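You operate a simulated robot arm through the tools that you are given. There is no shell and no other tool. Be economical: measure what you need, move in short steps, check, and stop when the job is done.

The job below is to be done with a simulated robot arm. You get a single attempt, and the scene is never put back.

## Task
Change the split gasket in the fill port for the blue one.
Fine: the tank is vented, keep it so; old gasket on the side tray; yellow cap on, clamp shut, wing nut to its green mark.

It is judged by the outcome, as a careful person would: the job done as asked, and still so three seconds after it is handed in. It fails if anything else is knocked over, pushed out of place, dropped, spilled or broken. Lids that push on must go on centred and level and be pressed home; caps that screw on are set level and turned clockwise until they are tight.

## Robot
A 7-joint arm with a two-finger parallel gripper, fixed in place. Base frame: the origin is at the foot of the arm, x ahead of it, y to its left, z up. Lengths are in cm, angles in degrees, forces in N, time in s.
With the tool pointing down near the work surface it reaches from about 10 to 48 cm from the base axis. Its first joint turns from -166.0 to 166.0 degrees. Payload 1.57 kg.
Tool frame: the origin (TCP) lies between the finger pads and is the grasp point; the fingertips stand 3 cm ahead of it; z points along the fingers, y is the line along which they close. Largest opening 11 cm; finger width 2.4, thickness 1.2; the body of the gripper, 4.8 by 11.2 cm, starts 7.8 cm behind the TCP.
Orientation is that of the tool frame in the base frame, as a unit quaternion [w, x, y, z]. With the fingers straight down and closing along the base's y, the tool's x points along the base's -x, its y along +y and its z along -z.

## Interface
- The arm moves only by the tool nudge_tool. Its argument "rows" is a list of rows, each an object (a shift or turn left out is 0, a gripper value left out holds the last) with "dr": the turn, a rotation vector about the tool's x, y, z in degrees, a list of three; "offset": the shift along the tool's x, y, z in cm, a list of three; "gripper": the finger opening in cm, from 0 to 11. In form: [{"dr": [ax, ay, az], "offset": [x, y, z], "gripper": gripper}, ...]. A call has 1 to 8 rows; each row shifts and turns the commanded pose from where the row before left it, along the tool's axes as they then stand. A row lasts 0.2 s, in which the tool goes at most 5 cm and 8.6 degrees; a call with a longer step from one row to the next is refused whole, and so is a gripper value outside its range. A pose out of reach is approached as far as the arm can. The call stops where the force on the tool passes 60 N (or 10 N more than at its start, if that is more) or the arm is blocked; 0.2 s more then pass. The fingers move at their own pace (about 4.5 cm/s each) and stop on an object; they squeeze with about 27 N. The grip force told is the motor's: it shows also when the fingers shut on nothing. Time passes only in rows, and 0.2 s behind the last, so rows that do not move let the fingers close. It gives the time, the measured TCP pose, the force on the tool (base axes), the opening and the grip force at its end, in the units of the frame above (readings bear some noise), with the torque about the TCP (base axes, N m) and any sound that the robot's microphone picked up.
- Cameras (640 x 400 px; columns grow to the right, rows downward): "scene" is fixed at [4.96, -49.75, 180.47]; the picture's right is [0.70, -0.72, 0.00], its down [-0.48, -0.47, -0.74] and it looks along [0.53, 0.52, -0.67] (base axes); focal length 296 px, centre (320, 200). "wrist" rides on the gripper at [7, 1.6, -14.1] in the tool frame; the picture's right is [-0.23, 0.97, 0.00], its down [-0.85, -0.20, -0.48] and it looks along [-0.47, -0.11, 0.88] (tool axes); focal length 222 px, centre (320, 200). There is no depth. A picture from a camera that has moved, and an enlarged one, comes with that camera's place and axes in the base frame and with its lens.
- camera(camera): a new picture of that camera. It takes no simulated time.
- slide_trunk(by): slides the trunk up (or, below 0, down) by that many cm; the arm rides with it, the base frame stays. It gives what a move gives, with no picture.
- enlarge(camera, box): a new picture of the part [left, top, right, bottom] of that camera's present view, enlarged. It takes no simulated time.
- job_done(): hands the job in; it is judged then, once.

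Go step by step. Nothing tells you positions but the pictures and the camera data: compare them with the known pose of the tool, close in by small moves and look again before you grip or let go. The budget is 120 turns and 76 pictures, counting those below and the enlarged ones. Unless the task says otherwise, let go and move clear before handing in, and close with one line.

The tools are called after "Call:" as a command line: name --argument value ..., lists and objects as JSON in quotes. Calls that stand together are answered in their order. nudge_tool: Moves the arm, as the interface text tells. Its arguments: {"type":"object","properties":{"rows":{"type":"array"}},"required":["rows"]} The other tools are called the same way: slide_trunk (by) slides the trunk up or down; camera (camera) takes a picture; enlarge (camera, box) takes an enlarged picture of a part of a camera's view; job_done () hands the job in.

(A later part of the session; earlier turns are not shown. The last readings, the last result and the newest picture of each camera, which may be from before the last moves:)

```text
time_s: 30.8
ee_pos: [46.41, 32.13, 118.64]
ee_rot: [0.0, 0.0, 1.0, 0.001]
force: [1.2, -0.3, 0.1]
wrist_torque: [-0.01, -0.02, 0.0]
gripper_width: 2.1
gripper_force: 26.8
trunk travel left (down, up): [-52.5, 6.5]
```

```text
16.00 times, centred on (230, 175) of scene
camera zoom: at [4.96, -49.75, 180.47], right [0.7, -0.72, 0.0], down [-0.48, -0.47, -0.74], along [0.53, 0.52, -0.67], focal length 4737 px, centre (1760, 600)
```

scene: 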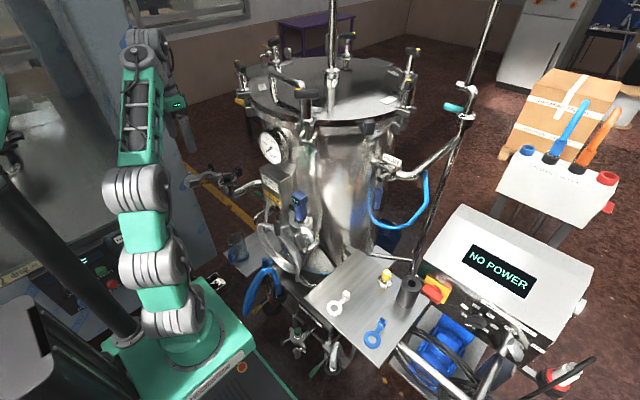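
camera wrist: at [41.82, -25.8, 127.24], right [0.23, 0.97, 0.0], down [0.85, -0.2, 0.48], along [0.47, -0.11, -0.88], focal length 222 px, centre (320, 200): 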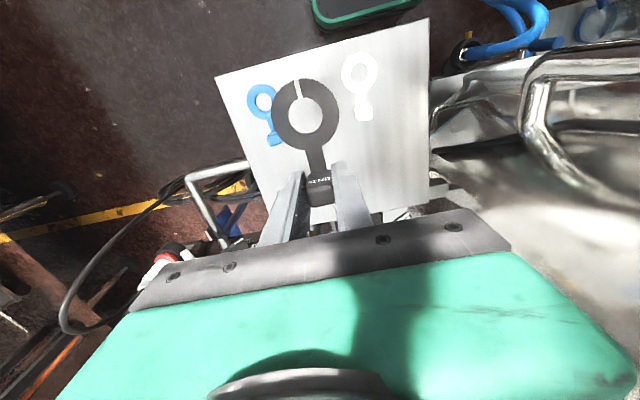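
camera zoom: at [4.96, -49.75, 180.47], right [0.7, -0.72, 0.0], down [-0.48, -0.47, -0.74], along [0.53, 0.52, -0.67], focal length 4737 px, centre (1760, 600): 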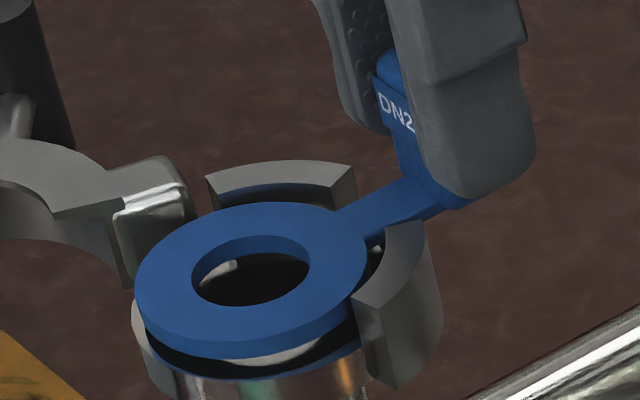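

Aligned within 1 mm; I apply a 0.1 cm correction and seat it.

Call:
nudge_tool --rows '[{"offset": [-0.1, -0.1, 0.2]}, {"offset": [0, 0, 0.15]}, {"offset": [0, 0, 0.1]}, {}]'

Call:
nudge_tool --rows '[{"offset": [0, 0, 0.15]}, {"offset": [0, 0, 0.1]}, {}]'

Call:
enlarge --camera "scene" --box '[214, 165, 246, 185]'

```text
time_s: 31.8
ee_pos: [46.66, 31.89, 118.22]
ee_rot: [0.0, 0.0, 1.0, 0.001]
force: [0.0, 0.5, -0.5]
wrist_torque: [-0.02, -0.01, -0.05]
gripper_width: 2.12
gripper_force: 27.0
trunk travel left (down, up): [-52.5, 6.5]
```

```text
time_s: 32.6
ee_pos: [46.53, 32.01, 118.0]
ee_rot: [0.0, 0.0, 1.0, 0.001]
force: [4.2, 1.4, 10.1]
wrist_torque: [-0.03, 0.48, 0.01]
gripper_width: 2.09
gripper_force: 27.0
trunk travel left (down, up): [-52.5, 6.5]
```

```text
16.00 times, centred on (230, 175) of scene
camera zoom: at [4.96, -49.75, 180.47], right [0.7, -0.72, 0.0], down [-0.48, -0.47, -0.74], along [0.53, 0.52, -0.67], focal length 4737 px, centre (1760, 600)
```

zoom: 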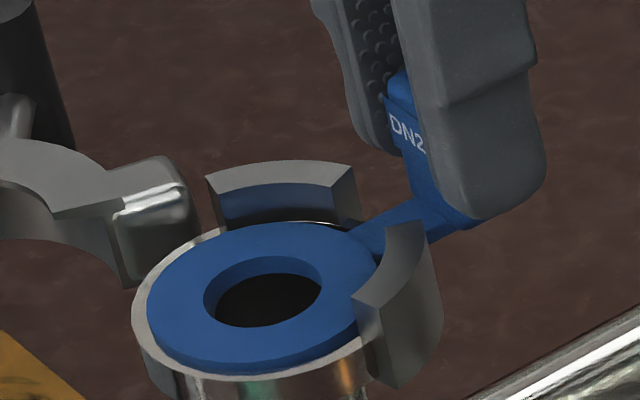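

It touches, with a slight +x reaction. I ease 0.12 cm toward +x to centre it, press lightly and check.

Call:
nudge_tool --rows '[{"offset": [-0.12, 0, -0.05]}, {"offset": [0, 0, 0.1]}, {"offset": [0, 0, 0.1]}, {}]'

Call:
enlarge --camera "scene" --box '[214, 165, 246, 185]'

Call:
enlarge --camera "wrist" --box '[260, 50, 360, 150]'

```text
time_s: 33.6
ee_pos: [46.52, 32.02, 117.92]
ee_rot: [0.002, 0.0, 1.0, 0.001]
force: [-1.4, 3.3, 20.9]
wrist_torque: [0.06, 0.68, -0.08]
gripper_width: 2.11
gripper_force: 26.6
trunk travel left (down, up): [-52.5, 6.5]
```

```text
16.00 times, centred on (230, 175) of scene
camera zoom: at [4.96, -49.75, 180.47], right [0.7, -0.72, 0.0], down [-0.48, -0.47, -0.74], along [0.53, 0.52, -0.67], focal length 4737 px, centre (1760, 600)
```

zoom: 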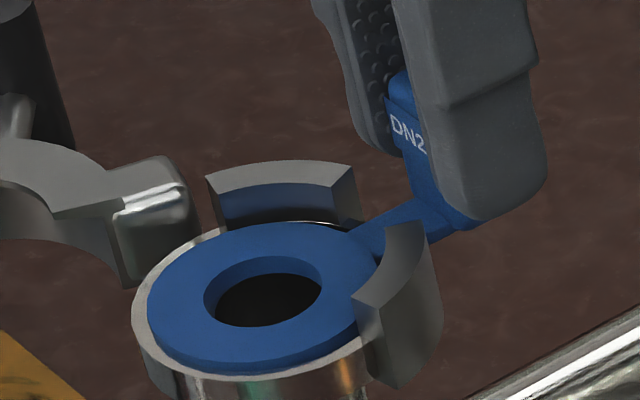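

```text
4.00 times, centred on (310, 100) of wrist
camera zoom: at [39.61, 33.55, 132.17], right [0.23, 0.97, 0.0], down [0.85, -0.2, 0.48], along [0.47, -0.11, -0.88], focal length 888 px, centre (360, 600)
```

zoom: 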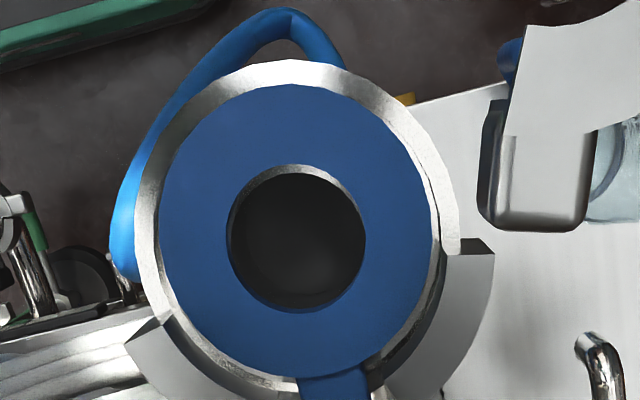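

The gasket sits flat in the flange. I release and rise.

Call:
nudge_tool --rows '[{"offset": [0, 0, -0.1], "gripper": 3.8}, {}, {}, {"offset": [0, 0, -1.5]}, {"offset": [0, 0, -3]}, {"offset": [0, 0, -4]}, {}]'

Call:
enlarge --camera "wrist" --box '[250, 60, 370, 180]'

Call:
enlarge --camera "scene" --box '[205, 155, 255, 195]'

```text
time_s: 35.2
ee_pos: [46.6, 31.74, 126.42]
ee_rot: [0.0, 0.0, 1.0, 0.001]
force: [0.1, -0.7, -0.3]
wrist_torque: [0.01, 0.01, 0.01]
gripper_width: 3.79
gripper_force: 0.1
trunk travel left (down, up): [-52.5, 6.5]
```

```text
3.33 times, centred on (310, 120) of wrist
camera zoom: at [39.63, 33.42, 140.61], right [0.23, 0.97, 0.0], down [0.86, -0.2, 0.48], along [0.47, -0.11, -0.88], focal length 740 px, centre (353, 467)
```

zoom: 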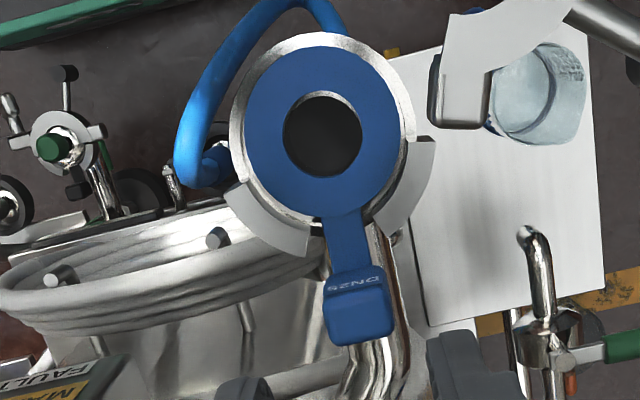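

```text
10.00 times, centred on (230, 175) of scene
camera zoom: at [4.96, -49.75, 180.47], right [0.7, -0.72, 0.0], down [-0.48, -0.47, -0.74], along [0.53, 0.52, -0.67], focal length 2961 px, centre (1220, 450)
```

zoom: 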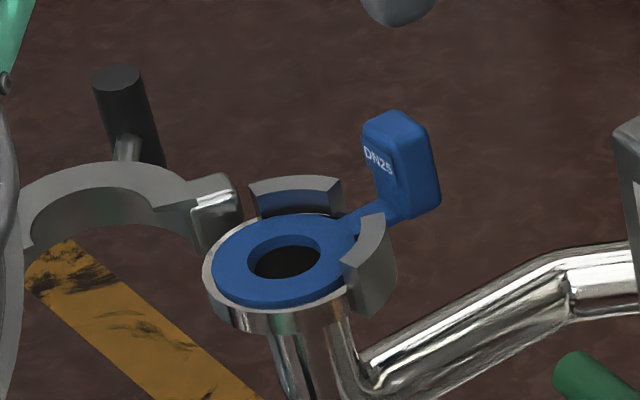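

The blue gasket is seated and centred on the port, near (41.3, 32.0, 114.7). Next is the yellow cap: I travel back to the tray.

Call:
nudge_tool --rows '[{"offset": [2.5, -1, -3]}, {"offset": [3, -2, -3]}, {"offset": [3, -4, -3]}, {"offset": [0, -4.7, 0]}, {"offset": [0, -4.7, 0]}, {"offset": [0, -4.7, 0]}, {"offset": [0, -4.7, 0]}, {"offset": [0, -4.7, 0]}]'

Call:
nudge_tool --rows '[{"offset": [0, -4.7, 0]}, {"offset": [0, -4.7, 0]}, {"offset": [0, -4.7, 0]}, {"offset": [-1, -4.7, 0]}, {"offset": [-2, -4, 0.5]}, {"offset": [-2, -3, 1]}, {"offset": [-2, -1, 2]}, {"offset": [-2, 0, 2]}]'

Call:
nudge_tool --rows '[{"offset": [-1, 0, 4]}, {"offset": [0, 0, 4.5]}, {"offset": [0, 0, 4.5]}, {}]'

Call:
camera --camera "wrist"

Call:
enlarge --camera "scene" --box '[360, 250, 420, 310]'

```text
refused: row 3 steps farther than a row can; nothing moved
```

```text
time_s: 36.0
ee_pos: [46.56, 21.38, 126.59]
ee_rot: [0.006, -0.015, 1.0, 0.001]
force: [-4.9, 21.6, 0.7]
wrist_torque: [-1.82, -0.45, 0.65]
gripper_width: 3.79
gripper_force: 0.0
trunk travel left (down, up): [-52.5, 6.5]
stopped in row 3: the force on the tool passed its limit at 73 N (the readings are from after the stop); the commanded pose is now the measured one
```

```text
time_s: 36.3
ee_pos: [47.19, 21.57, 126.56]
ee_rot: [0.026, -0.017, 0.999, 0.01]
force: [-11.1, 32.2, 12.7]
wrist_torque: [-2.91, -1.16, 0.77]
gripper_width: 3.8
gripper_force: 0.0
trunk travel left (down, up): [-52.5, 6.5]
stopped in row 1: the force on the tool passed its limit at 85 N (the readings are from after the stop); the commanded pose is now the measured one
```

```text
28 pictures are left
camera wrist: at [39.41, 22.56, 140.33], right [0.19, 0.98, 0.03], down [0.84, -0.18, 0.52], along [0.51, -0.08, -0.85], focal length 222 px, centre (320, 200)
```

wrist: 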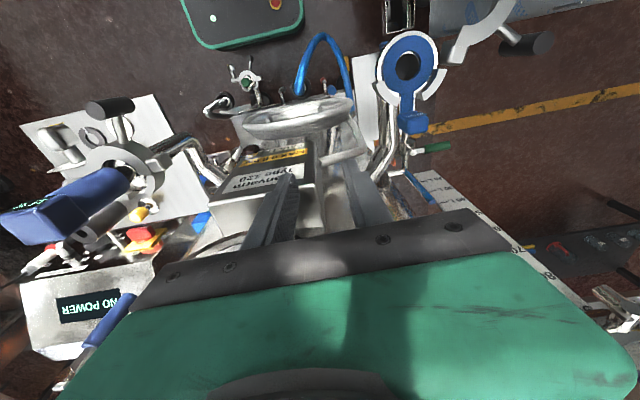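

```text
6.67 times, centred on (390, 280) of scene
camera zoom: at [4.96, -49.75, 180.47], right [0.7, -0.72, 0.0], down [-0.48, -0.47, -0.74], along [0.53, 0.52, -0.67], focal length 1974 px, centre (-147, -333)
```

zoom: 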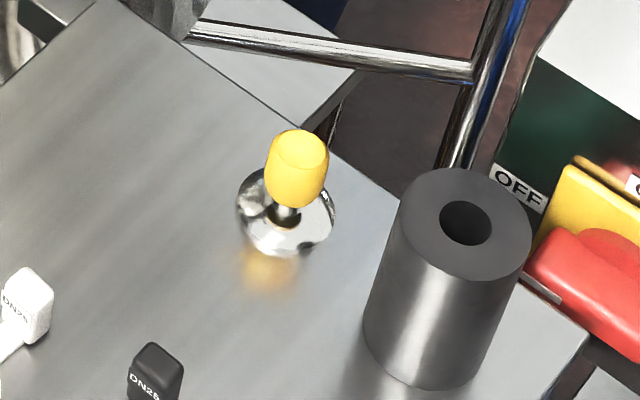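

My mistake: a refused call let the next one run and the hand pushed against the gauge. I back off toward +y, straighten the tool, and check the gauge.

Call:
nudge_tool --rows '[{"offset": [0, 1.5, 0]}, {"offset": [0, 2.5, 0]}, {"dr": [1.15, 3, 1.95], "offset": [1, 2, 0]}, {"offset": [3, 2, 0]}, {}]'

Call:
enlarge --camera "scene" --box '[200, 110, 360, 210]'

```text
time_s: 37.5
ee_pos: [43.27, 28.68, 126.1]
ee_rot: [-0.004, 0.004, 1.0, 0.0]
force: [-0.9, 0.4, -0.1]
wrist_torque: [0.0, -0.01, 0.02]
gripper_width: 3.81
gripper_force: 0.0
trunk travel left (down, up): [-52.5, 6.5]
```

```text
4.00 times, centred on (280, 160) of scene
camera zoom: at [4.96, -49.75, 180.47], right [0.7, -0.72, 0.0], down [-0.48, -0.47, -0.74], along [0.53, 0.52, -0.67], focal length 1184 px, centre (480, 360)
```

zoom: 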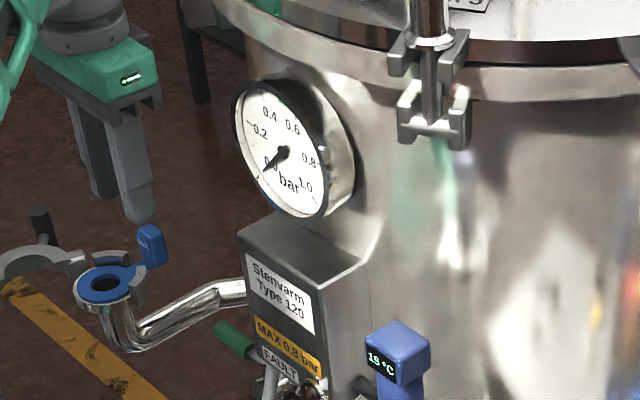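

The gauge and everything else are unmoved. I continue one checked call at a time.

Call:
nudge_tool --rows '[{"offset": [2.5, 0, -3]}, {"offset": [2.8, 0, -3.2]}, {"offset": [0, -2, -3.2]}, {"offset": [0, -4.5, 0]}, {"offset": [0, -4.5, 0]}, {"offset": [0, -4.5, 0]}, {"offset": [0, -4.5, 0]}, {"offset": [0, -4.5, 0]}]'

```text
time_s: 39.3
ee_pos: [37.71, 4.17, 135.68]
ee_rot: [-0.004, 0.004, 1.0, 0.0]
force: [0.7, -0.1, -0.1]
wrist_torque: [0.03, -0.03, -0.02]
gripper_width: 3.8
gripper_force: 0.1
trunk travel left (down, up): [-52.5, 6.5]
```

Call:
nudge_tool --rows '[{"dr": [0, -0.46, -0.46], "offset": [0, -4.5, 0]}, {"offset": [0, -4.5, 0]}, {"offset": [0, -4.5, 0]}, {"offset": [0, -4.5, 0]}, {"offset": [0, -4.5, 0]}, {"offset": [-1, -4.5, 0]}, {"offset": [-2, -3, 1]}, {"offset": [-3, 0, 2]}]'

Call:
nudge_tool --rows '[{"offset": [-3, 0, 3]}, {"offset": [-2, 0, 4]}, {"offset": [-1, 0, 4.5]}, {"offset": [0, 0, 4.5]}, {}]'

Call:
camera --camera "wrist"

```text
time_s: 41.1
ee_pos: [43.85, -25.99, 132.77]
ee_rot: [0.0, -0.002, 1.0, 0.0]
force: [0.6, -0.9, -0.2]
wrist_torque: [0.03, 0.0, 0.01]
gripper_width: 3.78
gripper_force: 0.1
trunk travel left (down, up): [-52.5, 6.5]
```

```text
time_s: 42.3
ee_pos: [50.26, -25.44, 116.54]
ee_rot: [0.0, 0.0, 1.0, 0.0]
force: [0.3, 0.8, -0.1]
wrist_torque: [-0.03, -0.03, 0.0]
gripper_width: 3.82
gripper_force: 0.1
trunk travel left (down, up): [-52.5, 6.5]
```

```text
25 pictures are left
camera wrist: at [43.35, -23.98, 130.76], right [0.23, 0.97, 0.0], down [0.86, -0.2, 0.48], along [0.47, -0.11, -0.88], focal length 222 px, centre (320, 200)
```

wrist: 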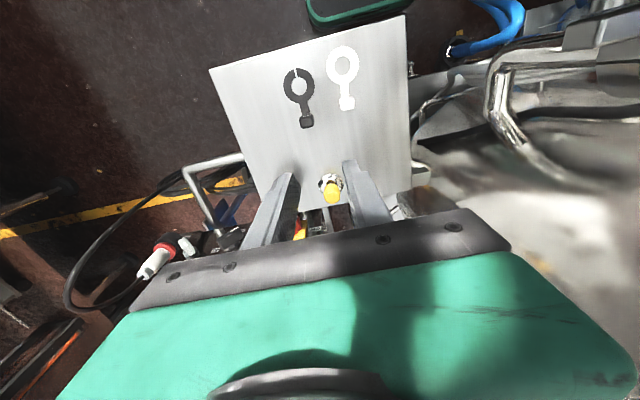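

The cap stands at about (61.7, -26), its yellow knob spanning z ≈ 92–96. I test the reach above it.

Call:
nudge_tool --rows '[{"offset": [-2, -0.2, 2.5], "gripper": 6}, {"offset": [-3, -0.2, 2.5]}, {"offset": [-3, -0.2, 2]}, {"offset": [-3.4, 0, 1.5]}, {}]'

```text
time_s: 43.5
ee_pos: [61.44, -25.99, 107.9]
ee_rot: [0.0, 0.0, 1.0, 0.0]
force: [0.4, -0.6, 0.4]
wrist_torque: [-0.02, -0.01, 0.01]
gripper_width: 5.98
gripper_force: 0.0
trunk travel left (down, up): [-52.5, 6.5]
```

Reach is fine with the tool down. A close look at the knob next.

Call:
enlarge --camera "wrist" --box '[240, 80, 400, 220]'

```text
2.86 times, centred on (320, 150) of wrist
camera zoom: at [54.58, -24.49, 122.21], right [0.23, 0.97, 0.0], down [0.85, -0.2, 0.48], along [0.47, -0.11, -0.88], focal length 635 px, centre (320, 343)
```

zoom: 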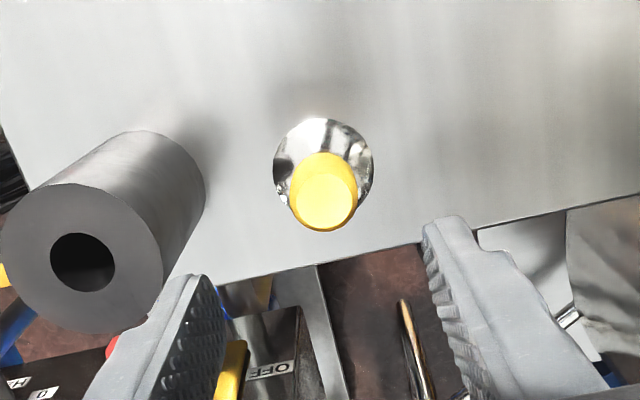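

Knob top at (62.0, -26.0, 96.4); the fingers clear the black cylinder. I descend and grip the knob.

Call:
nudge_tool --rows '[{"offset": [-0.5, 0, 3], "gripper": 4.8}, {"offset": [0, 0, 3]}, {"offset": [0, 0, 3]}, {}]'

Call:
enlarge --camera "wrist" --box '[240, 80, 400, 220]'

```text
time_s: 44.5
ee_pos: [61.88, -26.2, 98.89]
ee_rot: [-0.001, 0.0, 1.0, 0.0]
force: [-0.4, 0.4, -0.5]
wrist_torque: [0.0, -0.02, 0.03]
gripper_width: 4.77
gripper_force: 0.1
trunk travel left (down, up): [-52.5, 6.5]
```

```text
2.86 times, centred on (320, 150) of wrist
camera zoom: at [54.96, -24.6, 113.19], right [0.23, 0.97, 0.0], down [0.86, -0.2, 0.48], along [0.47, -0.11, -0.88], focal length 635 px, centre (320, 343)
```

zoom: 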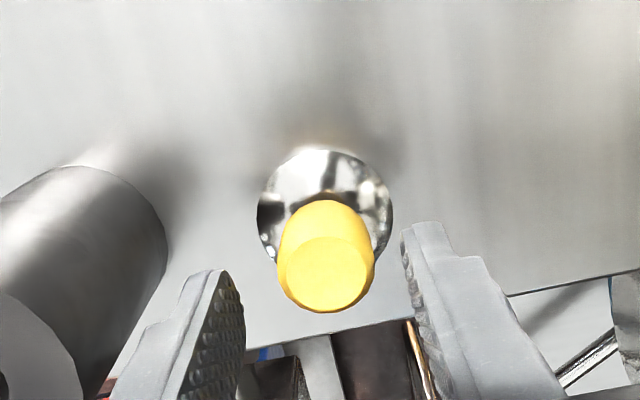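

Call:
nudge_tool --rows '[{"offset": [0, 0.15, 1.7]}, {"offset": [0, 0, 1.5]}, {}, {"gripper": 0}, {}, {}, {}]'

Call:
enlarge --camera "wrist" --box '[240, 80, 400, 220]'

```text
time_s: 46.1
ee_pos: [61.72, -25.89, 95.72]
ee_rot: [0.0, 0.0, 1.0, 0.001]
force: [0.4, 0.1, 0.5]
wrist_torque: [0.0, -0.03, -0.02]
gripper_width: 2.9
gripper_force: 26.9
trunk travel left (down, up): [-52.5, 6.5]
```

```text
2.86 times, centred on (320, 150) of wrist
camera zoom: at [54.76, -24.28, 109.99], right [0.23, 0.97, 0.0], down [0.86, -0.2, 0.48], along [0.47, -0.11, -0.88], focal length 635 px, centre (320, 343)
```

zoom: 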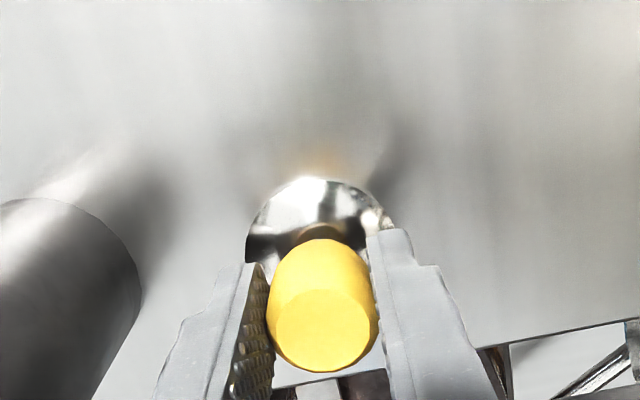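

The knob is held, and the cap is centred under the tool. I lift straight up, then retreat.

Call:
nudge_tool --rows '[{"offset": [0, 0, -1]}, {"offset": [0, 0, -3]}, {"offset": [0, 0, -4]}, {"offset": [2, 0, -4]}, {"offset": [3, 0, -3.5]}, {"offset": [3, 0, -3.5]}, {"offset": [3, 0, -3.5]}, {"offset": [3, 0, -3.5]}]'

Call:
enlarge --camera "scene" --box '[280, 180, 440, 340]'

```text
time_s: 47.9
ee_pos: [47.6, -25.9, 122.14]
ee_rot: [0.0, -0.001, 1.0, -0.001]
force: [0.1, 0.7, -0.8]
wrist_torque: [0.03, 0.01, 0.0]
gripper_width: 2.9
gripper_force: 27.4
trunk travel left (down, up): [-52.5, 6.5]
```

```text
2.50 times, centred on (360, 260) of scene
camera zoom: at [4.96, -49.75, 180.47], right [0.7, -0.72, 0.0], down [-0.48, -0.47, -0.74], along [0.53, 0.52, -0.67], focal length 740 px, centre (220, 50)
```

zoom: 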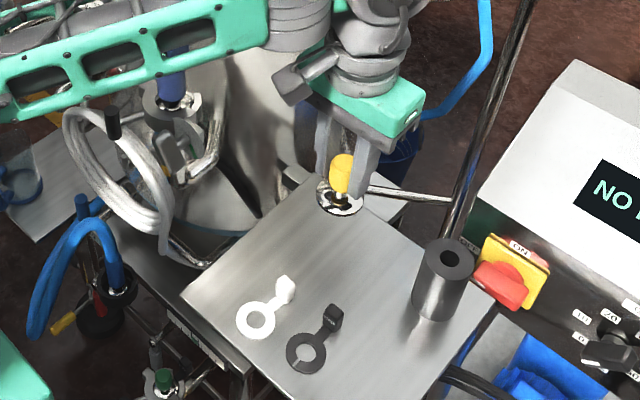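

The cap is held level. I carry it back to the port side.

Call:
nudge_tool --rows '[{"offset": [3.2, 0, -3.6]}, {"offset": [3.2, 0, -3.6]}, {"offset": [3.2, 1, -3.6]}, {"offset": [0, 3.5, -2.6]}, {"offset": [0, 4.5, 0]}, {"offset": [0, 4.5, 0]}, {"offset": [0, 4.5, 0]}, {"offset": [0, 4.5, 0]}]'

```text
time_s: 49.7
ee_pos: [38.54, -3.5, 135.49]
ee_rot: [0.0, 0.0, 1.0, 0.0]
force: [0.0, 0.5, -1.4]
wrist_torque: [0.01, -0.01, -0.01]
gripper_width: 2.92
gripper_force: 27.1
trunk travel left (down, up): [-52.5, 6.5]
```

Call:
nudge_tool --rows '[{"offset": [0, 4.4, 0]}, {"offset": [0, 4.4, 0]}, {"offset": [0, 4.4, 0]}, {"offset": [0, 4.5, 0]}, {"offset": [0, 4.5, 0]}, {"offset": [0, 4.5, 0]}, {"offset": [0, 4.5, 0]}, {"offset": [0, 4.2, 1]}]'

Call:
nudge_tool --rows '[{"offset": [-1.4, 0, 3]}, {"offset": [-1.4, 0, 3]}, {"offset": [0, 0, 3]}, {}]'

Call:
enlarge --camera "scene" --box '[205, 150, 255, 190]'

Call:
enlarge --camera "wrist" --box '[250, 90, 390, 230]'

```text
time_s: 51.5
ee_pos: [38.08, 32.05, 134.55]
ee_rot: [0.0, 0.0, 1.0, -0.001]
force: [-0.4, 0.6, -1.3]
wrist_torque: [-0.04, 0.0, -0.02]
gripper_width: 2.91
gripper_force: 27.5
trunk travel left (down, up): [-52.5, 6.5]
```

```text
time_s: 52.5
ee_pos: [40.88, 31.65, 125.67]
ee_rot: [0.0, 0.001, 1.0, 0.0]
force: [-0.2, 0.1, -1.3]
wrist_torque: [-0.01, 0.0, 0.01]
gripper_width: 2.89
gripper_force: 27.2
trunk travel left (down, up): [-52.5, 6.5]
```

```text
10.00 times, centred on (230, 170) of scene
camera zoom: at [4.96, -49.75, 180.47], right [0.7, -0.72, 0.0], down [-0.48, -0.47, -0.74], along [0.53, 0.52, -0.67], focal length 2961 px, centre (1220, 500)
```

zoom: 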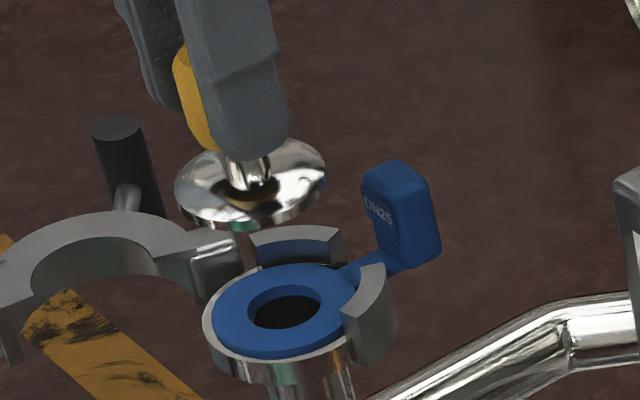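

```text
2.86 times, centred on (320, 160) of wrist
camera zoom: at [33.89, 33.32, 139.89], right [0.23, 0.97, 0.0], down [0.86, -0.2, 0.48], along [0.47, -0.11, -0.88], focal length 635 px, centre (320, 314)
```

zoom: 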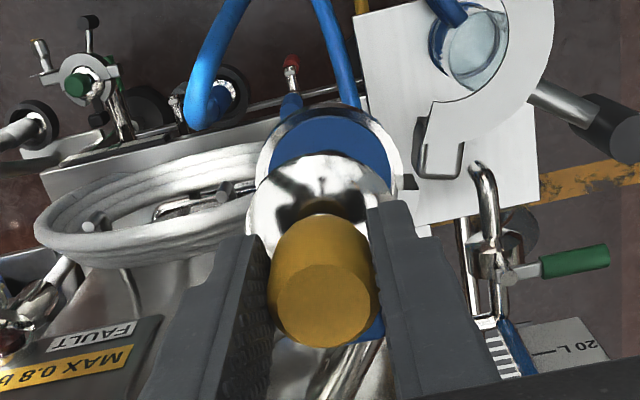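

Both views say the cap must move about +0.45 in x and +0.3 in y. I correct and lower partway.

Call:
nudge_tool --rows '[{"offset": [-0.45, 0.3, 0]}, {"offset": [0, 0, 2]}, {"offset": [0, 0, 1.8]}, {}, {}]'

Call:
enlarge --camera "scene" --box '[210, 162, 250, 187]'

Call:
enlarge --camera "wrist" --box '[270, 90, 370, 190]'

```text
time_s: 53.7
ee_pos: [41.22, 31.96, 121.66]
ee_rot: [0.0, 0.0, 1.0, 0.0]
force: [-0.5, 0.1, -1.6]
wrist_torque: [0.03, 0.0, -0.02]
gripper_width: 2.9
gripper_force: 26.8
trunk travel left (down, up): [-52.5, 6.5]
```

```text
16.00 times, centred on (230, 174) of scene
camera zoom: at [4.96, -49.75, 180.47], right [0.7, -0.72, 0.0], down [-0.48, -0.47, -0.74], along [0.53, 0.52, -0.67], focal length 4737 px, centre (1760, 608)
```

zoom: 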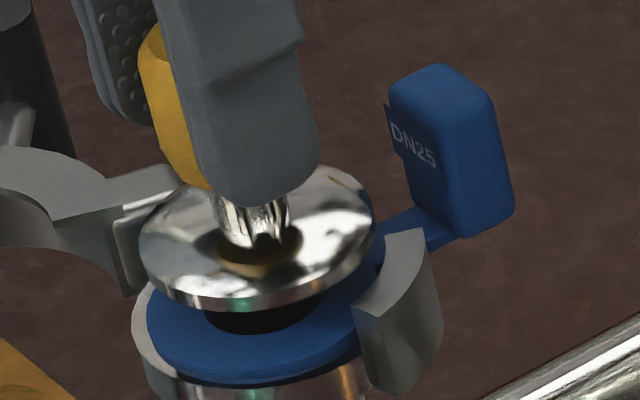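

```text
4.00 times, centred on (320, 140) of wrist
camera zoom: at [34.31, 33.63, 135.89], right [0.23, 0.97, 0.0], down [0.86, -0.2, 0.48], along [0.47, -0.11, -0.88], focal length 888 px, centre (320, 440)
```

zoom: 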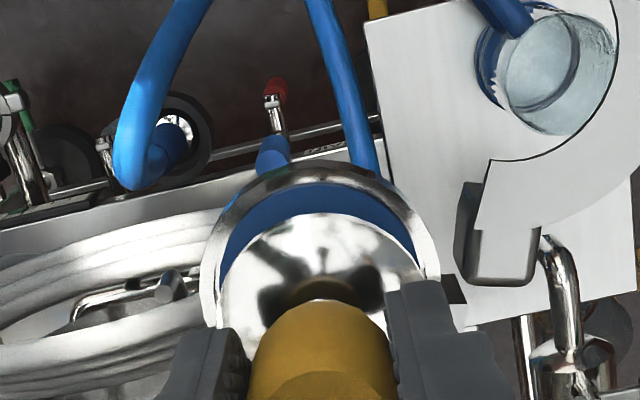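

Aligned within about 1 mm. A tiny correction, then I lower further and look before contact.

Call:
nudge_tool --rows '[{"offset": [0.1, 0.05, 0.5]}, {"offset": [0, 0, 0.5]}, {}, {}]'

Call:
enlarge --camera "scene" --box '[210, 162, 250, 187]'

```text
time_s: 54.7
ee_pos: [41.14, 32.06, 120.4]
ee_rot: [0.0, 0.0, 1.0, 0.001]
force: [0.9, 0.6, -2.2]
wrist_torque: [0.0, 0.02, -0.01]
gripper_width: 2.92
gripper_force: 26.6
trunk travel left (down, up): [-52.5, 6.5]
```

```text
16.00 times, centred on (230, 174) of scene
camera zoom: at [4.96, -49.75, 180.47], right [0.7, -0.72, 0.0], down [-0.48, -0.47, -0.74], along [0.53, 0.52, -0.67], focal length 4737 px, centre (1760, 608)
```

zoom: 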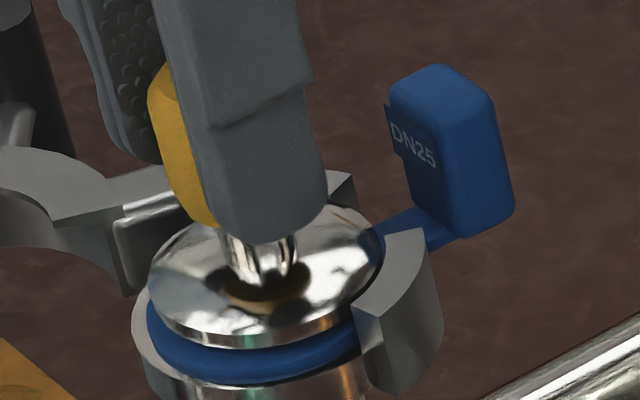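

The cap sits slightly to the right of centre in the picture; I shift (-0.12, +0.12) and lower to contact.

Call:
nudge_tool --rows '[{"offset": [0.12, 0.12, 0]}, {"offset": [0, 0, 0.2]}, {"offset": [0, 0, 0.15]}, {}]'

Call:
nudge_tool --rows '[{"offset": [0, 0, 0.15]}, {}]'

```text
time_s: 55.7
ee_pos: [41.15, 32.26, 120.2]
ee_rot: [-0.001, -0.001, 1.0, 0.0]
force: [0.2, -0.6, -1.1]
wrist_torque: [-0.01, 0.05, 0.01]
gripper_width: 2.93
gripper_force: 26.3
trunk travel left (down, up): [-52.5, 6.5]
```

```text
time_s: 56.3
ee_pos: [41.1, 32.24, 120.19]
ee_rot: [0.002, 0.001, 1.0, 0.002]
force: [-1.5, -1.9, 3.7]
wrist_torque: [-0.14, 0.07, -0.01]
gripper_width: 2.89
gripper_force: 27.1
trunk travel left (down, up): [-52.5, 6.5]
```

Call:
enlarge --camera "scene" --box '[210, 162, 250, 187]'

```text
16.00 times, centred on (230, 174) of scene
camera zoom: at [4.96, -49.75, 180.47], right [0.7, -0.72, 0.0], down [-0.48, -0.47, -0.74], along [0.53, 0.52, -0.67], focal length 4737 px, centre (1760, 608)
```

zoom: 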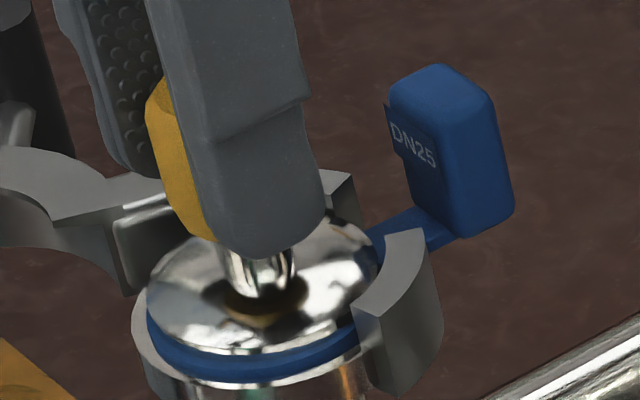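

Contact came slightly early with a side force, likely the cap brushing the jaw wall on the +x/+y side. I raise a little, shift back and lower again.

Call:
nudge_tool --rows '[{"offset": [0, 0, -0.3]}, {"offset": [0.12, -0.22, 0]}, {"offset": [0, 0, 0.2]}, {"offset": [0, 0, 0.15]}, {}, {}]'

Call:
nudge_tool --rows '[{"offset": [0, 0, 0.15]}, {}, {}]'

Call:
enlarge --camera "scene" --box '[210, 162, 250, 187]'

```text
time_s: 57.7
ee_pos: [41.04, 31.99, 120.25]
ee_rot: [0.002, 0.0, 1.0, 0.001]
force: [3.5, 1.6, 10.1]
wrist_torque: [0.07, -0.23, 0.02]
gripper_width: 2.9
gripper_force: 26.4
trunk travel left (down, up): [-52.5, 6.5]
```

```text
time_s: 58.5
ee_pos: [40.98, 31.97, 120.12]
ee_rot: [0.002, 0.001, 1.0, 0.002]
force: [3.0, -1.4, 25.3]
wrist_torque: [-0.08, -0.29, -0.05]
gripper_width: 2.91
gripper_force: 27.2
trunk travel left (down, up): [-52.5, 6.5]
```

```text
16.00 times, centred on (230, 174) of scene
camera zoom: at [4.96, -49.75, 180.47], right [0.7, -0.72, 0.0], down [-0.48, -0.47, -0.74], along [0.53, 0.52, -0.67], focal length 4737 px, centre (1760, 608)
```

zoom: 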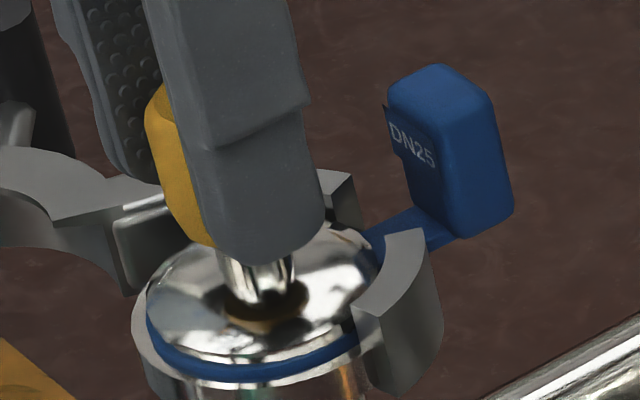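

The cap is seated flat and centred on the blue gasket. I release and rise, then inspect the clamp.

Call:
nudge_tool --rows '[{"offset": [0, 0, -0.15]}, {"gripper": 5}, {}, {}, {"offset": [0, 0, -2]}, {"offset": [0, 0, -3]}, {"offset": [1, 1, -3]}, {}]'

Call:
enlarge --camera "wrist" --box '[240, 20, 440, 220]'

Call:
enlarge --camera "scene" --box '[185, 155, 249, 195]'

```text
time_s: 60.3
ee_pos: [40.04, 33.14, 128.04]
ee_rot: [0.0, 0.0, 1.0, 0.0]
force: [-0.1, 0.4, 0.9]
wrist_torque: [-0.01, 0.02, 0.03]
gripper_width: 5.01
gripper_force: 0.1
trunk travel left (down, up): [-52.5, 6.5]
```

```text
2.00 times, centred on (340, 120) of wrist
camera zoom: at [33.14, 34.74, 142.28], right [0.23, 0.97, 0.0], down [0.86, -0.2, 0.48], along [0.47, -0.11, -0.88], focal length 444 px, centre (280, 360)
```

zoom: 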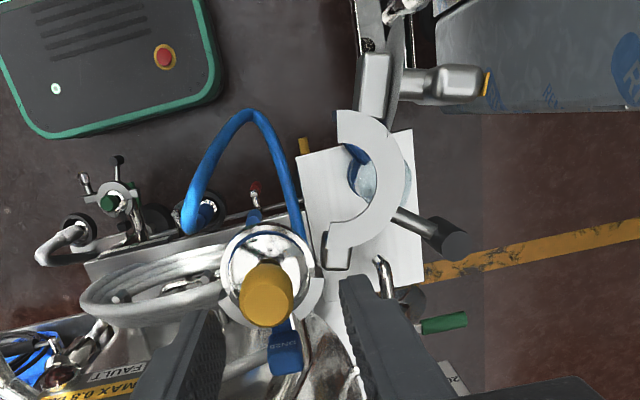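

```text
10.00 times, centred on (217, 175) of scene
camera zoom: at [4.96, -49.75, 180.47], right [0.7, -0.72, 0.0], down [-0.48, -0.47, -0.74], along [0.53, 0.52, -0.67], focal length 2961 px, centre (1350, 450)
```

zoom: 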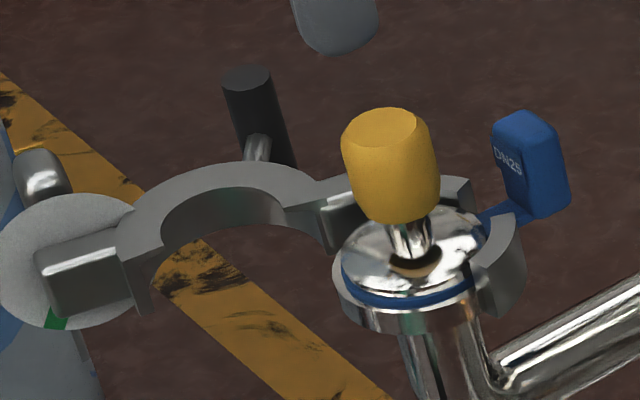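

Cap released and seated. Now the clamp: I'll push its black handle (≈(40.6, 42.1), top z ≈ 119) around the hinge at ≈(40.6, 36.2) with closed fingers, first positioning behind it.

Call:
nudge_tool --rows '[{"offset": [-1.8, 4.4, 0], "gripper": 0}, {"offset": [-1.8, 4.4, 0]}, {}, {"offset": [0, 0, 3]}, {"offset": [0, 0, 3]}, {}]'

Call:
enlarge --camera "wrist" --box '[220, 60, 420, 220]'

```text
time_s: 61.7
ee_pos: [42.99, 40.69, 122.16]
ee_rot: [0.0, 0.0, 1.0, 0.0]
force: [-1.3, 0.0, 0.8]
wrist_torque: [-0.01, -0.01, -0.02]
gripper_width: 0.02
gripper_force: 20.6
out of reach, approached as far as the arm can: row 2
trunk travel left (down, up): [-52.5, 6.5]
```

```text
2.50 times, centred on (320, 140) of wrist
camera zoom: at [36.13, 42.25, 136.29], right [0.23, 0.97, 0.0], down [0.86, -0.2, 0.48], along [0.47, -0.11, -0.88], focal length 555 px, centre (320, 350)
```

zoom: 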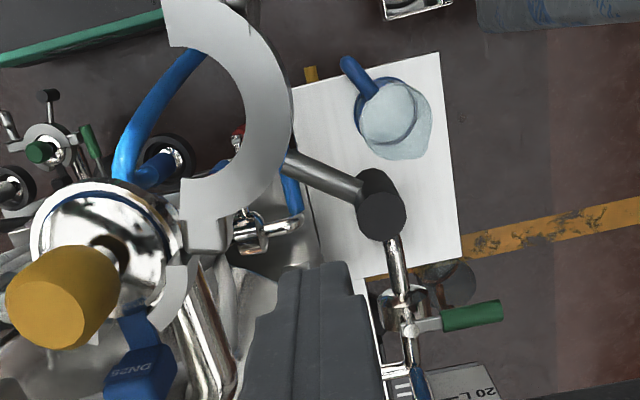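

The handle is at about (41.0, 43.0) and the hinge about (40.9, 36.6). I move behind the handle and lower the closed fingers.

Call:
nudge_tool --rows '[{"offset": [-0.5, 0, 0]}, {"offset": [0, 1.8, 0.5]}, {"offset": [0, 0, 1.5]}, {"offset": [0, 0, 1.8]}, {}]'

```text
time_s: 62.9
ee_pos: [43.65, 42.64, 118.3]
ee_rot: [0.0, 0.0, 1.0, 0.0]
force: [0.3, 1.0, -0.5]
wrist_torque: [0.0, -0.02, 0.0]
gripper_width: 0.01
gripper_force: 21.2
trunk travel left (down, up): [-52.5, 6.5]
```

I push along the arc in steps.

Call:
nudge_tool --rows '[{"offset": [1.07, 0.24, 0]}, {"offset": [1.11, 0.2, 0]}, {"offset": [1.14, 0, 0]}, {"offset": [1.11, -0.2, 0]}, {"offset": [1.07, -0.39, 0]}, {"offset": [0.98, -0.57, 0]}, {}]'

Call:
enlarge --camera "scene" --box '[175, 150, 255, 200]'

```text
time_s: 64.5
ee_pos: [37.29, 41.79, 118.39]
ee_rot: [0.0, 0.0, 1.0, 0.0]
force: [0.8, -0.6, -0.1]
wrist_torque: [0.03, 0.0, -0.01]
gripper_width: 0.0
gripper_force: 21.2
trunk travel left (down, up): [-52.5, 6.5]
```

```text
8.00 times, centred on (215, 175) of scene
camera zoom: at [4.96, -49.75, 180.47], right [0.7, -0.72, 0.0], down [-0.48, -0.47, -0.74], along [0.53, 0.52, -0.67], focal length 2369 px, centre (1160, 400)
```

zoom: 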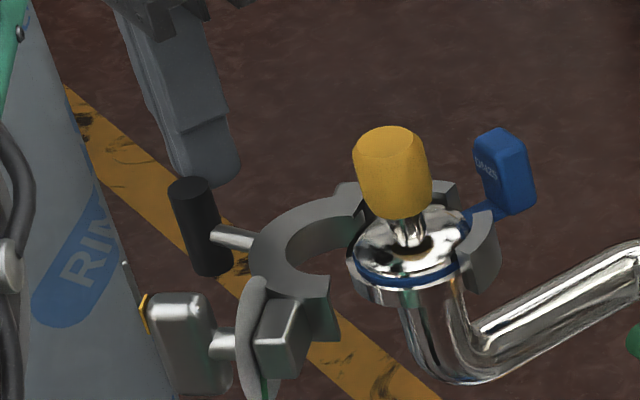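

The jaw is swinging closed cleanly. I continue along the arc.

Call:
nudge_tool --rows '[{"offset": [0.95, -0.62, 0]}, {"offset": [0.72, -0.87, 0]}, {"offset": [0.57, -0.98, 0]}, {"offset": [0.39, -1.07, 0]}, {"offset": [0.2, -1.11, 0]}, {}]'

Call:
nudge_tool --rows '[{"offset": [0.05, -0.5, 0]}, {"offset": [0, -0.5, 0]}, {"offset": [-0.05, -0.3, 0]}, {}]'

Call:
enlarge --camera "scene" --box '[185, 160, 249, 200]'

```text
time_s: 65.9
ee_pos: [34.45, 37.31, 118.24]
ee_rot: [0.0, 0.0, 1.0, 0.0]
force: [0.0, -0.6, 0.3]
wrist_torque: [-0.01, 0.02, 0.01]
gripper_width: 0.0
gripper_force: 21.2
trunk travel left (down, up): [-52.5, 6.5]
```

```text
time_s: 66.9
ee_pos: [34.33, 36.74, 118.31]
ee_rot: [0.003, -0.001, 1.0, 0.0]
force: [-5.5, 44.4, 7.4]
wrist_torque: [0.95, 0.06, 0.04]
gripper_width: 0.0
gripper_force: 20.8
trunk travel left (down, up): [-52.5, 6.5]
```

```text
10.00 times, centred on (217, 180) of scene
camera zoom: at [4.96, -49.75, 180.47], right [0.7, -0.72, 0.0], down [-0.48, -0.47, -0.74], along [0.53, 0.52, -0.67], focal length 2961 px, centre (1350, 400)
```

zoom: 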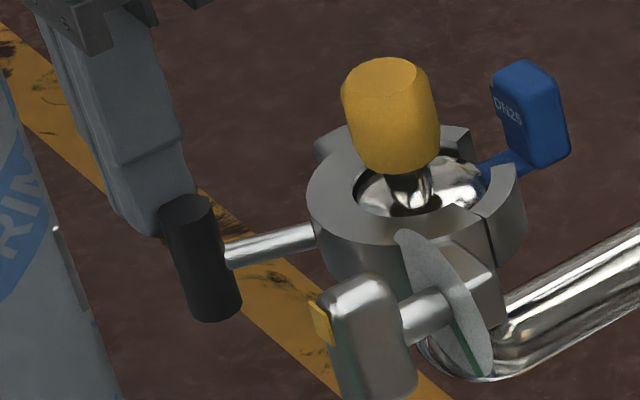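

The jaw has closed against its stop (44 N). I back off and rise, then look at the wing nut.

Call:
nudge_tool --rows '[{"offset": [0, 0.6, 0]}, {"offset": [0.5, 0.6, -1]}, {"offset": [1, 0, -4]}, {"offset": [2, 0, -4]}, {"offset": [4, 0, -2]}, {}]'

Call:
enlarge --camera "scene" --box '[206, 172, 242, 202]'

```text
time_s: 68.3
ee_pos: [27.17, 36.86, 129.47]
ee_rot: [-0.001, 0.0, 1.0, 0.001]
force: [0.2, 0.8, 0.6]
wrist_torque: [0.01, -0.02, 0.03]
gripper_width: 0.01
gripper_force: 21.3
trunk travel left (down, up): [-52.5, 6.5]
```

```text
13.33 times, centred on (224, 187) of scene
camera zoom: at [4.96, -49.75, 180.47], right [0.7, -0.72, 0.0], down [-0.48, -0.47, -0.74], along [0.53, 0.52, -0.67], focal length 3948 px, centre (1600, 373)
```

zoom: 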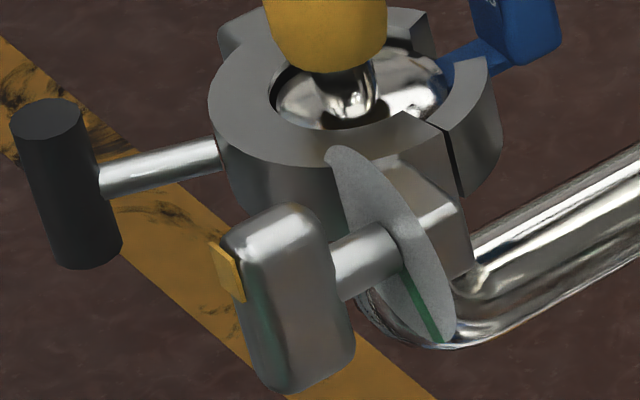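

The clamp is closed. The wing paddle stands upright with its yellow pointer at the top (about 12 o'clock), and the green mark is at roughly 4–5 o'clock, so it needs about 140° clockwise. I turn the tool to point forward along the wing's axis.

Call:
nudge_tool --rows '[{"dr": [0, 0, 5], "gripper": 5}, {"dr": [0, 0, 5]}, {"dr": [0, -8.4, 0]}, {"dr": [0, -8.4, 0]}, {"dr": [0, -8.4, 0]}, {"dr": [0, -8.4, 0]}, {"dr": [0, -8.4, 0]}, {"dr": [0, -8.4, 0]}]'

```text
time_s: 70.1
ee_pos: [27.26, 37.08, 129.42]
ee_rot: [0.225, 0.084, 0.971, -0.017]
force: [0.7, -0.4, 0.4]
wrist_torque: [0.03, 0.04, 0.05]
gripper_width: 5.03
gripper_force: 0.1
out of reach, approached as far as the arm can: row 6, 7, 8
trunk travel left (down, up): [-52.5, 6.5]
```

The arm stopped short in pitch here. I check whether it is still converging.

Call:
nudge_tool --rows '[{"offset": [0, 0, 0]}, {}, {}]'

Call:
camera --camera "scene"

```text
time_s: 70.9
ee_pos: [27.23, 36.98, 129.45]
ee_rot: [0.225, 0.084, 0.971, -0.017]
force: [0.5, 0.4, -1.0]
wrist_torque: [0.01, 0.0, 0.0]
gripper_width: 5.03
gripper_force: 0.0
trunk travel left (down, up): [-52.5, 6.5]
```

```text
7 pictures are left
```

scene: 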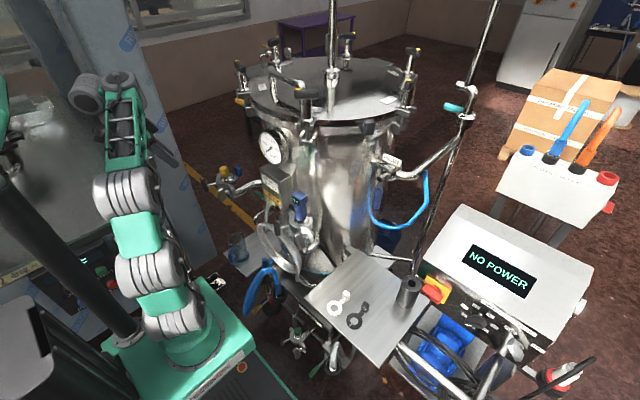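

Call:
nudge_tool --rows '[{"offset": [0, 0, 3]}, {"offset": [0, 0, 3]}, {}]'

```text
time_s: 71.7
ee_pos: [29.72, 36.66, 124.2]
ee_rot: [0.225, 0.085, 0.971, -0.017]
force: [-0.5, -0.7, 0.4]
wrist_torque: [-0.02, 0.01, -0.02]
gripper_width: 5.01
gripper_force: 0.1
trunk travel left (down, up): [-52.5, 6.5]
```

Call:
nudge_tool --rows '[{"dr": [0, -8.4, 0]}, {"dr": [0, -8.4, 0]}, {"dr": [0, -8.4, 0]}, {}]'

```text
time_s: 72.7
ee_pos: [30.42, 36.5, 124.07]
ee_rot: [0.235, 0.083, 0.968, -0.012]
force: [0.7, 0.2, -0.1]
wrist_torque: [0.03, 0.0, 0.0]
gripper_width: 4.97
gripper_force: 0.0
out of reach, approached as far as the arm can: row 1, 2, 3
trunk travel left (down, up): [-52.5, 6.5]
```

The limit is directional, probably a wrist joint. I try tilting more in the arm's own radial plane.

Call:
nudge_tool --rows '[{"dr": [-8, 0, 0]}, {"dr": [-8, 0, 0]}, {"dr": [-8, 0, 0]}, {"dr": [0, -8, 0]}, {"dr": [0, -8, 0]}, {}]'

```text
time_s: 74.1
ee_pos: [25.08, 30.34, 136.09]
ee_rot: [0.337, 0.05, 0.922, 0.184]
force: [0.3, 0.2, 0.5]
wrist_torque: [0.02, 0.01, -0.02]
gripper_width: 5.01
gripper_force: 0.3
out of reach, approached as far as the arm can: row 2, 3, 4, 5
trunk travel left (down, up): [-52.5, 6.5]
```

The wrist only allows 45° here; a forward-pointing tool should be easier when the target is higher relative to the arm, i.e. with the trunk lowered. I test this by going higher first.

Call:
nudge_tool --rows '[{"offset": [-2.26, 1.4, -2.64]}, {"offset": [-2.26, 1.4, -2.64]}, {"offset": [-2.26, 1.4, -2.64]}, {"offset": [-2.26, 1.4, -2.64]}, {}]'

Call:
nudge_tool --rows '[{"dr": [2.93, -7.27, -2.2]}, {"dr": [2.93, -7.27, -2.2]}, {"dr": [2.93, -7.27, -2.2]}, {"dr": [2.93, -7.27, -2.2]}, {"dr": [2.93, -7.27, -2.2]}, {"dr": [2.93, -7.27, -2.2]}, {"dr": [2.93, -7.27, -2.2]}, {}]'

```text
time_s: 75.3
ee_pos: [25.27, 29.46, 150.55]
ee_rot: [0.336, 0.052, 0.922, 0.187]
force: [0.7, -1.0, -0.5]
wrist_torque: [0.06, 0.05, 0.09]
gripper_width: 5.02
gripper_force: 0.1
out of reach, approached as far as the arm can: row 4
trunk travel left (down, up): [-52.5, 6.5]
```

```text
time_s: 77.1
ee_pos: [29.39, 27.36, 151.43]
ee_rot: [0.379, 0.046, 0.911, 0.155]
force: [0.4, -0.4, 0.4]
wrist_torque: [-0.01, 0.01, -0.01]
gripper_width: 5.01
gripper_force: 0.0
out of reach, approached as far as the arm can: row 1, 2, 3, 4, 5, 6, 7
trunk travel left (down, up): [-52.5, 6.5]
```

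The camera now looks almost level forward, so even at this 48° tilt I can view the wing nut from the front. I lower to bring it into view.

Call:
nudge_tool --rows '[{"offset": [2.43, -1.14, 2.39]}, {"offset": [2.43, -1.14, 2.39]}, {"offset": [2.43, -1.14, 2.39]}, {"offset": [2.43, -1.14, 2.39]}, {}]'

```text
time_s: 78.3
ee_pos: [29.28, 27.47, 151.33]
ee_rot: [0.38, 0.046, 0.911, 0.156]
force: [-0.9, -0.2, -0.2]
wrist_torque: [0.01, 0.03, -0.02]
gripper_width: 5.04
gripper_force: 0.0
out of reach, approached as far as the arm can: row 1, 2, 3, 4
trunk travel left (down, up): [-52.5, 6.5]
```

Blocked at this pose, so I rotate back to a smaller tilt and go down in front of the wing nut for a face-on view.

Call:
nudge_tool --rows '[{"dr": [3.05, 7.47, -0.9]}, {"dr": [3.05, 7.47, -0.9]}, {"dr": [3.05, 7.47, -0.9]}, {}]'

```text
time_s: 79.3
ee_pos: [28.9, 27.1, 148.61]
ee_rot: [0.193, 0.024, 0.978, 0.08]
force: [-0.4, 0.5, 0.7]
wrist_torque: [0.06, -0.02, 0.01]
gripper_width: 5.01
gripper_force: 0.1
out of reach, approached as far as the arm can: row 3
trunk travel left (down, up): [-52.5, 6.5]
```

Call:
nudge_tool --rows '[{"offset": [1.9, -0.47, 2.98]}, {"offset": [1.9, -0.47, 2.98]}, {"offset": [1.9, -0.47, 2.98]}, {"offset": [1.9, -0.47, 2.98]}, {"offset": [1.9, -0.47, 2.98]}, {"offset": [1.9, -0.47, 2.98]}, {"offset": [1.9, -0.47, 2.98]}, {"offset": [1.9, -0.47, 2.98]}]'

```text
time_s: 81.1
ee_pos: [23.52, 28.52, 122.67]
ee_rot: [0.194, 0.024, 0.978, 0.079]
force: [0.3, 1.1, 0.8]
wrist_torque: [0.0, -0.05, -0.01]
gripper_width: 5.0
gripper_force: 0.0
out of reach, approached as far as the arm can: row 8
trunk travel left (down, up): [-52.5, 6.5]
```

Call:
enlarge --camera "wrist" --box '[270, 140, 370, 220]'

```text
5.00 times, centred on (320, 180) of wrist
camera zoom: at [11.85, 28.48, 133.4], right [0.23, 0.94, 0.24], down [0.6, -0.33, 0.72], along [0.76, -0.02, -0.65], focal length 1111 px, centre (320, 300)
```

zoom: 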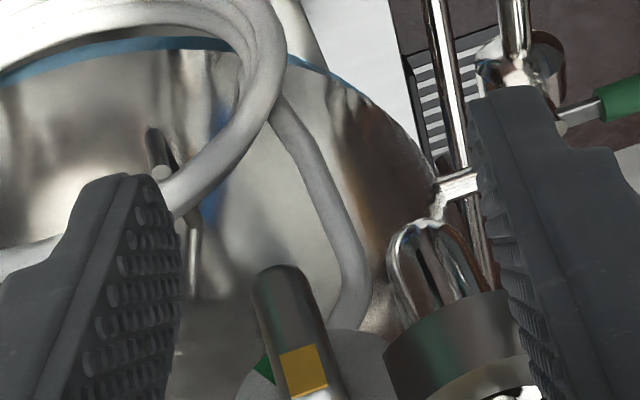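

Call:
enlarge --camera "wrist" --box '[270, 180, 370, 260]'

```text
5.00 times, centred on (320, 220) of wrist
camera zoom: at [11.85, 28.48, 133.4], right [0.23, 0.94, 0.24], down [0.6, -0.33, 0.72], along [0.76, -0.02, -0.65], focal length 1111 px, centre (320, 100)
```

zoom: 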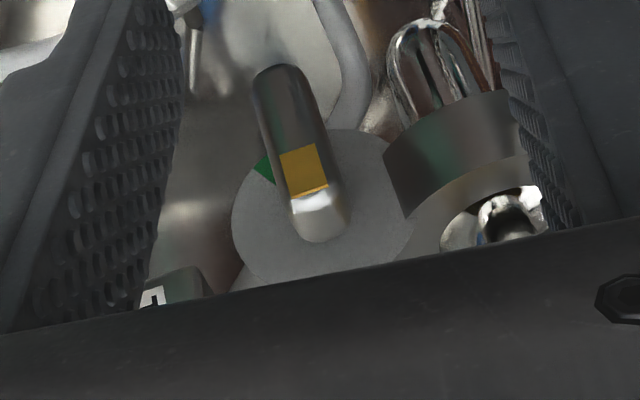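

Now it's clear: pointer at 12 o'clock, green mark at about 145° clockwise; wing axis near (y 27.2, z 115), paddle at x ≈ 35–37. Gripping from the front is not reachable, so I'll turn it by pushing the paddle with closed fingers, tool down.

Call:
nudge_tool --rows '[{"dr": [3.07, 7.43, -0.93], "gripper": 0}, {"dr": [3.07, 7.43, -0.93]}, {"dr": [3.07, 7.43, -0.93]}, {}, {}]'

```text
time_s: 82.3
ee_pos: [23.76, 28.27, 122.77]
ee_rot: [0.012, 0.001, 1.0, 0.005]
force: [-0.7, -0.5, -0.2]
wrist_torque: [0.06, -0.03, -0.02]
gripper_width: 0.0
gripper_force: 21.1
trunk travel left (down, up): [-52.5, 6.5]
```

Call:
nudge_tool --rows '[{"dr": [0.6, 1.4, 0]}, {"offset": [-4, 0.8, 0]}, {"offset": [-4, 0.8, 0]}, {"offset": [-4, 0.8, 0]}, {"offset": [0, 0, 1.6]}, {"offset": [0, 0, 1.6]}, {}]'

```text
time_s: 83.9
ee_pos: [35.35, 30.54, 117.85]
ee_rot: [-0.011, 0.0, 1.0, -0.005]
force: [1.3, 0.3, -0.2]
wrist_torque: [0.02, -0.02, 0.01]
gripper_width: 0.01
gripper_force: 20.9
out of reach, approached as far as the arm can: row 2, 4
trunk travel left (down, up): [-52.5, 6.5]
```

Call:
nudge_tool --rows '[{"dr": [-0.6, -1.3, 0], "offset": [0, 0, -1]}, {"offset": [-0.4, 0, -0.6]}, {}, {}]'

```text
time_s: 84.9
ee_pos: [35.73, 30.57, 119.32]
ee_rot: [0.0, 0.0, 1.0, -0.001]
force: [0.5, -0.3, -0.4]
wrist_torque: [0.02, 0.01, 0.02]
gripper_width: 0.0
gripper_force: 21.3
trunk travel left (down, up): [-52.5, 6.5]
```

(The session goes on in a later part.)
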